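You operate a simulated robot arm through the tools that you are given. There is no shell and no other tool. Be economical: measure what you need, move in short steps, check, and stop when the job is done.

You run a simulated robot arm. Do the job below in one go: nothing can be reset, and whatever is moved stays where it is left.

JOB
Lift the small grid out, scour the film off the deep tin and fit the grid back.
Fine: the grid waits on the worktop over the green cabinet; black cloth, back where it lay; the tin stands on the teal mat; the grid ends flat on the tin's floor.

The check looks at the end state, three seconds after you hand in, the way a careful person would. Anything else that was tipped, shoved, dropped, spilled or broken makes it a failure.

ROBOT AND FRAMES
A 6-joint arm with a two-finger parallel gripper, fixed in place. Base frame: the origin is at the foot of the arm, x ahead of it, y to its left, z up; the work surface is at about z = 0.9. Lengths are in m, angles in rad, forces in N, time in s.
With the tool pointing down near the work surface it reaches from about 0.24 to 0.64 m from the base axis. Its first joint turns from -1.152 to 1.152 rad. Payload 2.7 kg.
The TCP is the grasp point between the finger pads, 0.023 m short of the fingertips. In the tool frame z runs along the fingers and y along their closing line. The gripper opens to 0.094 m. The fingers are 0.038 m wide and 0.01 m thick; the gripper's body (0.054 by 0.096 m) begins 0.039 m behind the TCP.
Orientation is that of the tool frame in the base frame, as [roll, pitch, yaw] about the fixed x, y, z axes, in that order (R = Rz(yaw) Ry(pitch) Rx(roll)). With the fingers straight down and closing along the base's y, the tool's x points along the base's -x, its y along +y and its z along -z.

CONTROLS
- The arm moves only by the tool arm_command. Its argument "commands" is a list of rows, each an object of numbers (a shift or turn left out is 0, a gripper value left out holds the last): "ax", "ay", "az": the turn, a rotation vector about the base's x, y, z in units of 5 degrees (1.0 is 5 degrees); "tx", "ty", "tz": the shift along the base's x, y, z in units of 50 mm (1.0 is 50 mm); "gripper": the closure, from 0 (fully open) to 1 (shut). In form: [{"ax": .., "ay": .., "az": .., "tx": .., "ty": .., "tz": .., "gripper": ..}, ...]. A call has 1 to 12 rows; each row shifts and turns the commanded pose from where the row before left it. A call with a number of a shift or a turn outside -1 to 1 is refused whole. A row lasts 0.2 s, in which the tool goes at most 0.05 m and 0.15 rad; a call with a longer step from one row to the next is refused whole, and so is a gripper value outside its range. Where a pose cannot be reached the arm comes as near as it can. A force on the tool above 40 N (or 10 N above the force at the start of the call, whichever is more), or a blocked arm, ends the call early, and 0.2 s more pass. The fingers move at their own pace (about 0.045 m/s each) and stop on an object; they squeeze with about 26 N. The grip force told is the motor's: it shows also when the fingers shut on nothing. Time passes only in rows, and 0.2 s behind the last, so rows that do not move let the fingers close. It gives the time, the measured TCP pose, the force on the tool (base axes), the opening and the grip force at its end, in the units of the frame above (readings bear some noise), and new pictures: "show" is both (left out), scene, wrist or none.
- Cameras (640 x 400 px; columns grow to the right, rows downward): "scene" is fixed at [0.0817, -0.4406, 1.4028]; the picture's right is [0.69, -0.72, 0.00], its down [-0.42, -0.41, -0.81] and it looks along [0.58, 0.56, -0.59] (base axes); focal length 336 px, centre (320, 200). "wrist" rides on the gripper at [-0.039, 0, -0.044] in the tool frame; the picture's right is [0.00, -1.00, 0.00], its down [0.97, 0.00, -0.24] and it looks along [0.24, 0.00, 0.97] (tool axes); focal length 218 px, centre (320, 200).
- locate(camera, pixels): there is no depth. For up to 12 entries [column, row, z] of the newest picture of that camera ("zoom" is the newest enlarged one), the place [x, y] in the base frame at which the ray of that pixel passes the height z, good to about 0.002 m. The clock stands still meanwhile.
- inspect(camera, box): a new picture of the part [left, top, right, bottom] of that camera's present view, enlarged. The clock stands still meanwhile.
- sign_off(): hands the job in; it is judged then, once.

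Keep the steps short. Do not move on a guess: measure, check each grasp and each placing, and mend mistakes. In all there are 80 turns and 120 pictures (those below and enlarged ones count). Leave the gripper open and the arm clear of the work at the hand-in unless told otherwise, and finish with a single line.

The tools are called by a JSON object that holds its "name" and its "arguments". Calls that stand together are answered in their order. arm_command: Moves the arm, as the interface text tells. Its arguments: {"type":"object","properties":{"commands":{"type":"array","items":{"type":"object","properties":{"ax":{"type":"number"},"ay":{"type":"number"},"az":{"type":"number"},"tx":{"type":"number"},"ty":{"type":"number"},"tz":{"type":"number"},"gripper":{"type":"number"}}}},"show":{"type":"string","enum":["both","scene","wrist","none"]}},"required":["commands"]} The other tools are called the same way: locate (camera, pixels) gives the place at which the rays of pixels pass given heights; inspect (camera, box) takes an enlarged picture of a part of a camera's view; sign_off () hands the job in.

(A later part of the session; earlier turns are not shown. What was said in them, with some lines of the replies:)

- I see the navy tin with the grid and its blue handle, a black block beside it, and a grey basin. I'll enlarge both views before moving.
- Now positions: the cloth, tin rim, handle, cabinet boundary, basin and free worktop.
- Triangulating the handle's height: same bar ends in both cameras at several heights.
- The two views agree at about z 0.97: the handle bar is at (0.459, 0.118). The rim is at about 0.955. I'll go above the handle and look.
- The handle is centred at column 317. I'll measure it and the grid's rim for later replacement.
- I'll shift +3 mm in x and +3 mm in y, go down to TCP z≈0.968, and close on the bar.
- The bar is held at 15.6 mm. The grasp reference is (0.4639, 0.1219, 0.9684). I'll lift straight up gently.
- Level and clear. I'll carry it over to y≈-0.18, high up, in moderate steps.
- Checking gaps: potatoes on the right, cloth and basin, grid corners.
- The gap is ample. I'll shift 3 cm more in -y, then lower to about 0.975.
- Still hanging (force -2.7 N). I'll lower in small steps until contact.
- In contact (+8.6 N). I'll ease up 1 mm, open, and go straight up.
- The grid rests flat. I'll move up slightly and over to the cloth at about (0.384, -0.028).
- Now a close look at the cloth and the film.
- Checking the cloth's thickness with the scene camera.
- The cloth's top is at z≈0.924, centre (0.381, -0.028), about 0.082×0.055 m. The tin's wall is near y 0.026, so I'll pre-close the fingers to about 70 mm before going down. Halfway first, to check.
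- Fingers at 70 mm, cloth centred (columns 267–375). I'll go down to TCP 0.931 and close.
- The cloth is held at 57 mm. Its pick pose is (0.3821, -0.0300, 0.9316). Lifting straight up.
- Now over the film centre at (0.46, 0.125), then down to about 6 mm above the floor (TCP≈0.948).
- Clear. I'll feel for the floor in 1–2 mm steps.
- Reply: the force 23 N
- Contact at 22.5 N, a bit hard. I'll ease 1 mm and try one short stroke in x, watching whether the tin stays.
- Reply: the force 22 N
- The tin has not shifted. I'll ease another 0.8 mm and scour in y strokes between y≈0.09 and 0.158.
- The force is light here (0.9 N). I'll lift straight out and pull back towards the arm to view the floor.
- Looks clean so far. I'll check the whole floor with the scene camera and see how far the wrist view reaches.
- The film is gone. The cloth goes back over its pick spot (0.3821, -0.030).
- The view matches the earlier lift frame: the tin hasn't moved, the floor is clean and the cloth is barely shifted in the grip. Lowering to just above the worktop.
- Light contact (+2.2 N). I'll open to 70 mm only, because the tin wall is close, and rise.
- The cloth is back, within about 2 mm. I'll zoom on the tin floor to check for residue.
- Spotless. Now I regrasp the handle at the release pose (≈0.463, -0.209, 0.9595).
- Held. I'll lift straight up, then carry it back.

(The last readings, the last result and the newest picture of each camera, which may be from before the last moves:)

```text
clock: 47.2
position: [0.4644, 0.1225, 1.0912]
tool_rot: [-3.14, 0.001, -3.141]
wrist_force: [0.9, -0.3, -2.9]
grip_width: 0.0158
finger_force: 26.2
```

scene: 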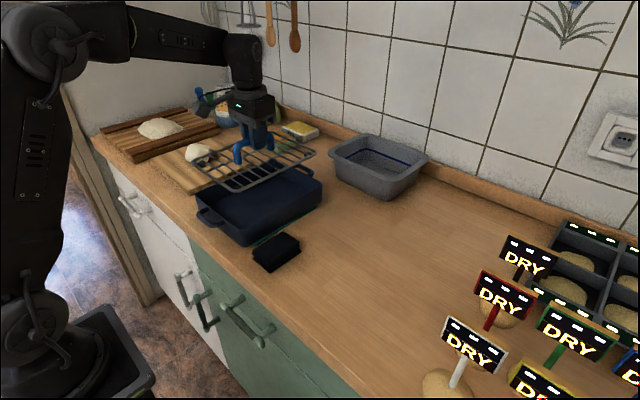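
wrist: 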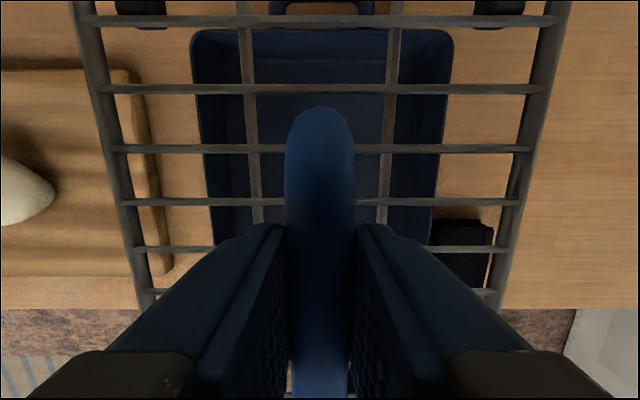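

Aligned over the tin, within about 1 mm of the lift-out pose. Lowering slowly, stopping just above the floor.

{"name": "arm_command", "arguments": {"commands": [{"tx": 0.02, "tz": -0.4}, {"tz": -0.5}, {"tz": -0.4}, {"tz": -0.3}, {"tz": -0.3}, {"tz": -0.2}, {"tz": -0.1}, {}]}}

```text
clock: 49.0
position: [0.4651, 0.1205, 0.9789]
tool_rot: [-3.141, 0.0, -3.14]
wrist_force: [-0.2, 0.1, -3.0]
grip_width: 0.0157
finger_force: 25.8
```

scene: 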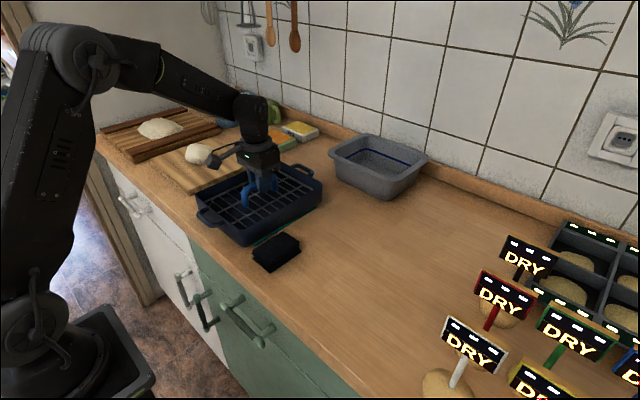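
wrist: 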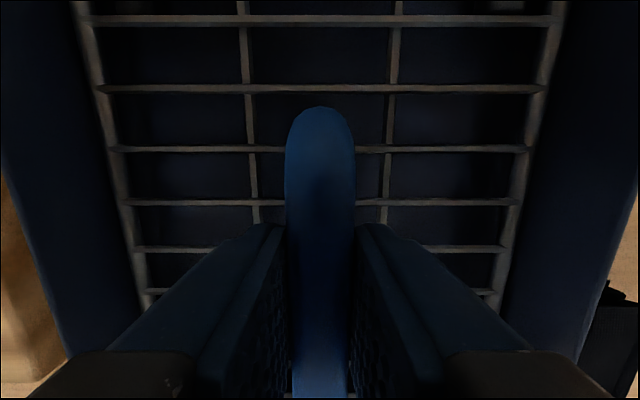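

Inside with no contact. Small steps down to the floor.

{"name": "arm_command", "arguments": {"commands": [{"ty": 0.02, "tz": -0.06}, {"tz": -0.04}, {"tz": -0.04}, {"tz": -0.03}, {}], "show": "none"}}

```text
clock: 50.2
position: [0.4652, 0.1228, 0.9728]
tool_rot: [-3.141, 0.0, 3.141]
wrist_force: [1.1, 0.8, -2.8]
grip_width: 0.0157
finger_force: 26.1
```

{"name": "arm_command", "arguments": {"commands": [{"tz": -0.03}, {"tz": -0.03}, {"tz": -0.02}, {}], "show": "none"}}

```text
clock: 51.2
position: [0.4671, 0.1226, 0.9696]
tool_rot: [3.139, 0.007, 3.141]
wrist_force: [-1.4, -0.4, 24.5]
grip_width: 0.0156
finger_force: 25.8
```

Contact at 0.970, the expected floor height (grasp is 2 mm higher than before). I'll ease 1 mm and look before releasing.

{"name": "arm_command", "arguments": {"commands": [{"tz": 0.025}, {}]}}

{"name": "inspect", "arguments": {"camera": "scene", "box": [190, 150, 340, 250]}}

```text
clock: 51.8
position: [0.4665, 0.1238, 0.9693]
tool_rot: [3.14, 0.006, 3.14]
wrist_force: [7.4, 1.5, 18.2]
grip_width: 0.0156
finger_force: 26.0
```

scene: 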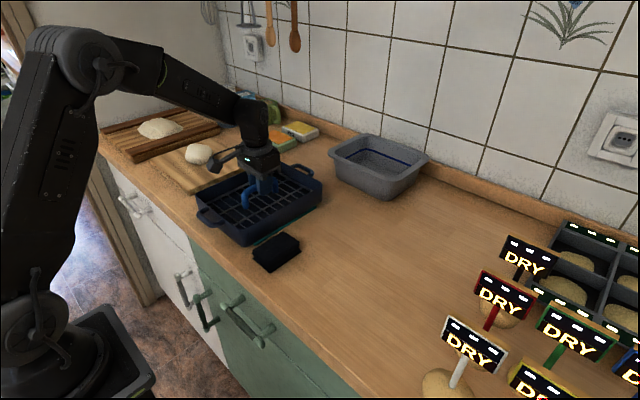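
wrist: 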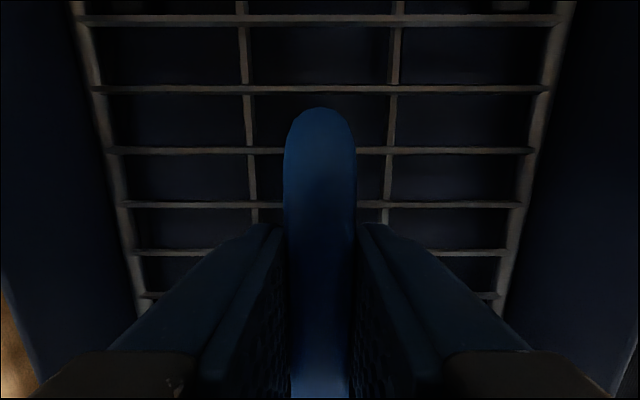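

```text
4.00 times, centred on (265, 200) of scene
```

zoom: 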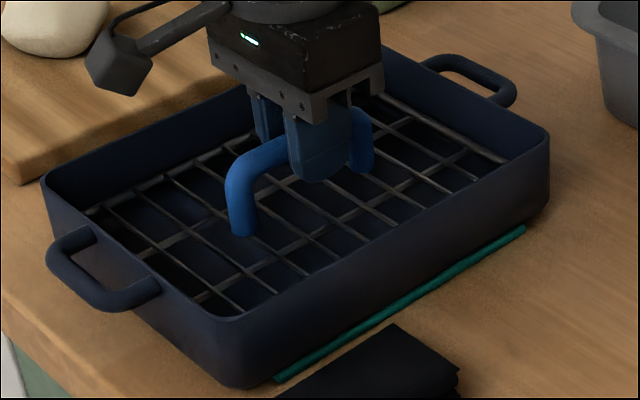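

Some sideways force (+7 N in x) suggests the -x end is touching the sloped wall. I'll lift 3 mm, shift +1.5 mm in x, and lower again.

{"name": "arm_command", "arguments": {"commands": [{"tz": 0.06}, {"tx": 0.03}, {}, {"tz": -0.03}, {"tz": -0.02}, {}], "show": "none"}}

```text
clock: 53.2
position: [0.4669, 0.1225, 0.9696]
tool_rot: [3.141, 0.0, 3.141]
wrist_force: [-2.2, 0.1, 0.2]
grip_width: 0.0153
finger_force: 25.3
```

{"name": "arm_command", "arguments": {"commands": [{"tz": -0.02}, {}], "show": "none"}}

```text
clock: 53.8
position: [0.4672, 0.1229, 0.9702]
tool_rot: [-3.142, 0.001, 3.141]
wrist_force: [1.4, -0.1, 5.8]
grip_width: 0.0152
finger_force: 25.1
```

Seated squarely: 5.8 N vertical, almost no side force, no tilt. Releasing and rising.

{"name": "arm_command", "arguments": {"commands": [{"gripper": 0}, {"gripper": 0}, {"gripper": 0}, {"gripper": 0}, {"gripper": 0}, {"tz": 0.3}, {"tz": 0.6}, {"tz": 0.8}, {"tz": 0.8}, {"tz": 0.8}, {}]}}

{"name": "inspect", "arguments": {"camera": "scene", "box": [190, 150, 340, 250]}}

```text
clock: 56.2
position: [0.4666, 0.1224, 1.1341]
tool_rot: [3.141, 0.0, -3.141]
wrist_force: [-0.6, 0.1, 0.3]
grip_width: 0.0939
finger_force: 0.0
```

scene: 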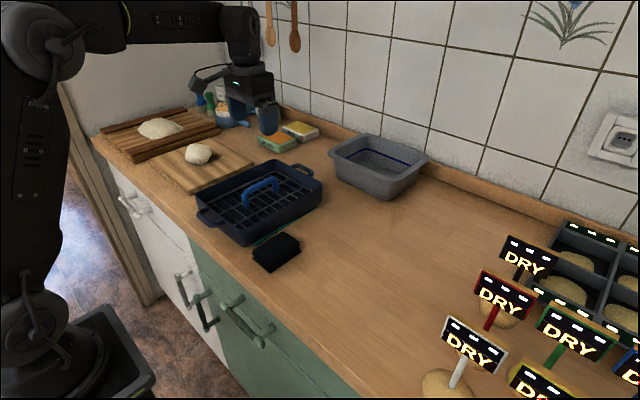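
wrist: 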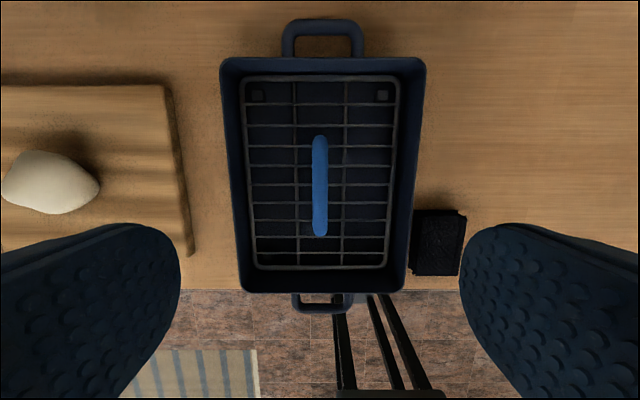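

```text
4.00 times, centred on (265, 200) of scene
```

zoom: 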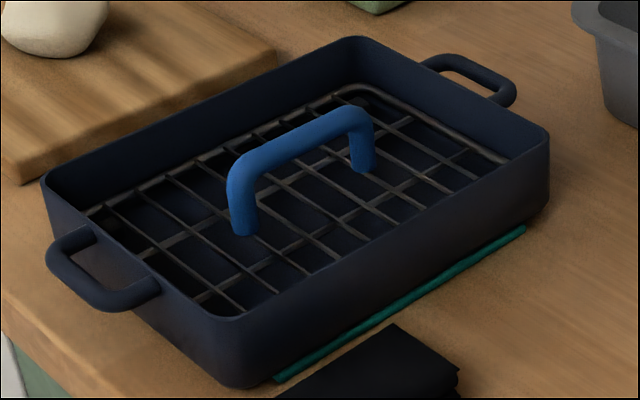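

The grid lies flat inside the tin, which is still on its mat. The cloth is in place and the arm is clear with the gripper open. Handing in.

{"name": "sign_off", "arguments": {}}

```text
The job is handed in.
```

Job handed in: the film is scoured off the tin, the grid is back flat on its floor, the tin stands on the teal mat, and the black cloth is within about 2 mm of where it lay.
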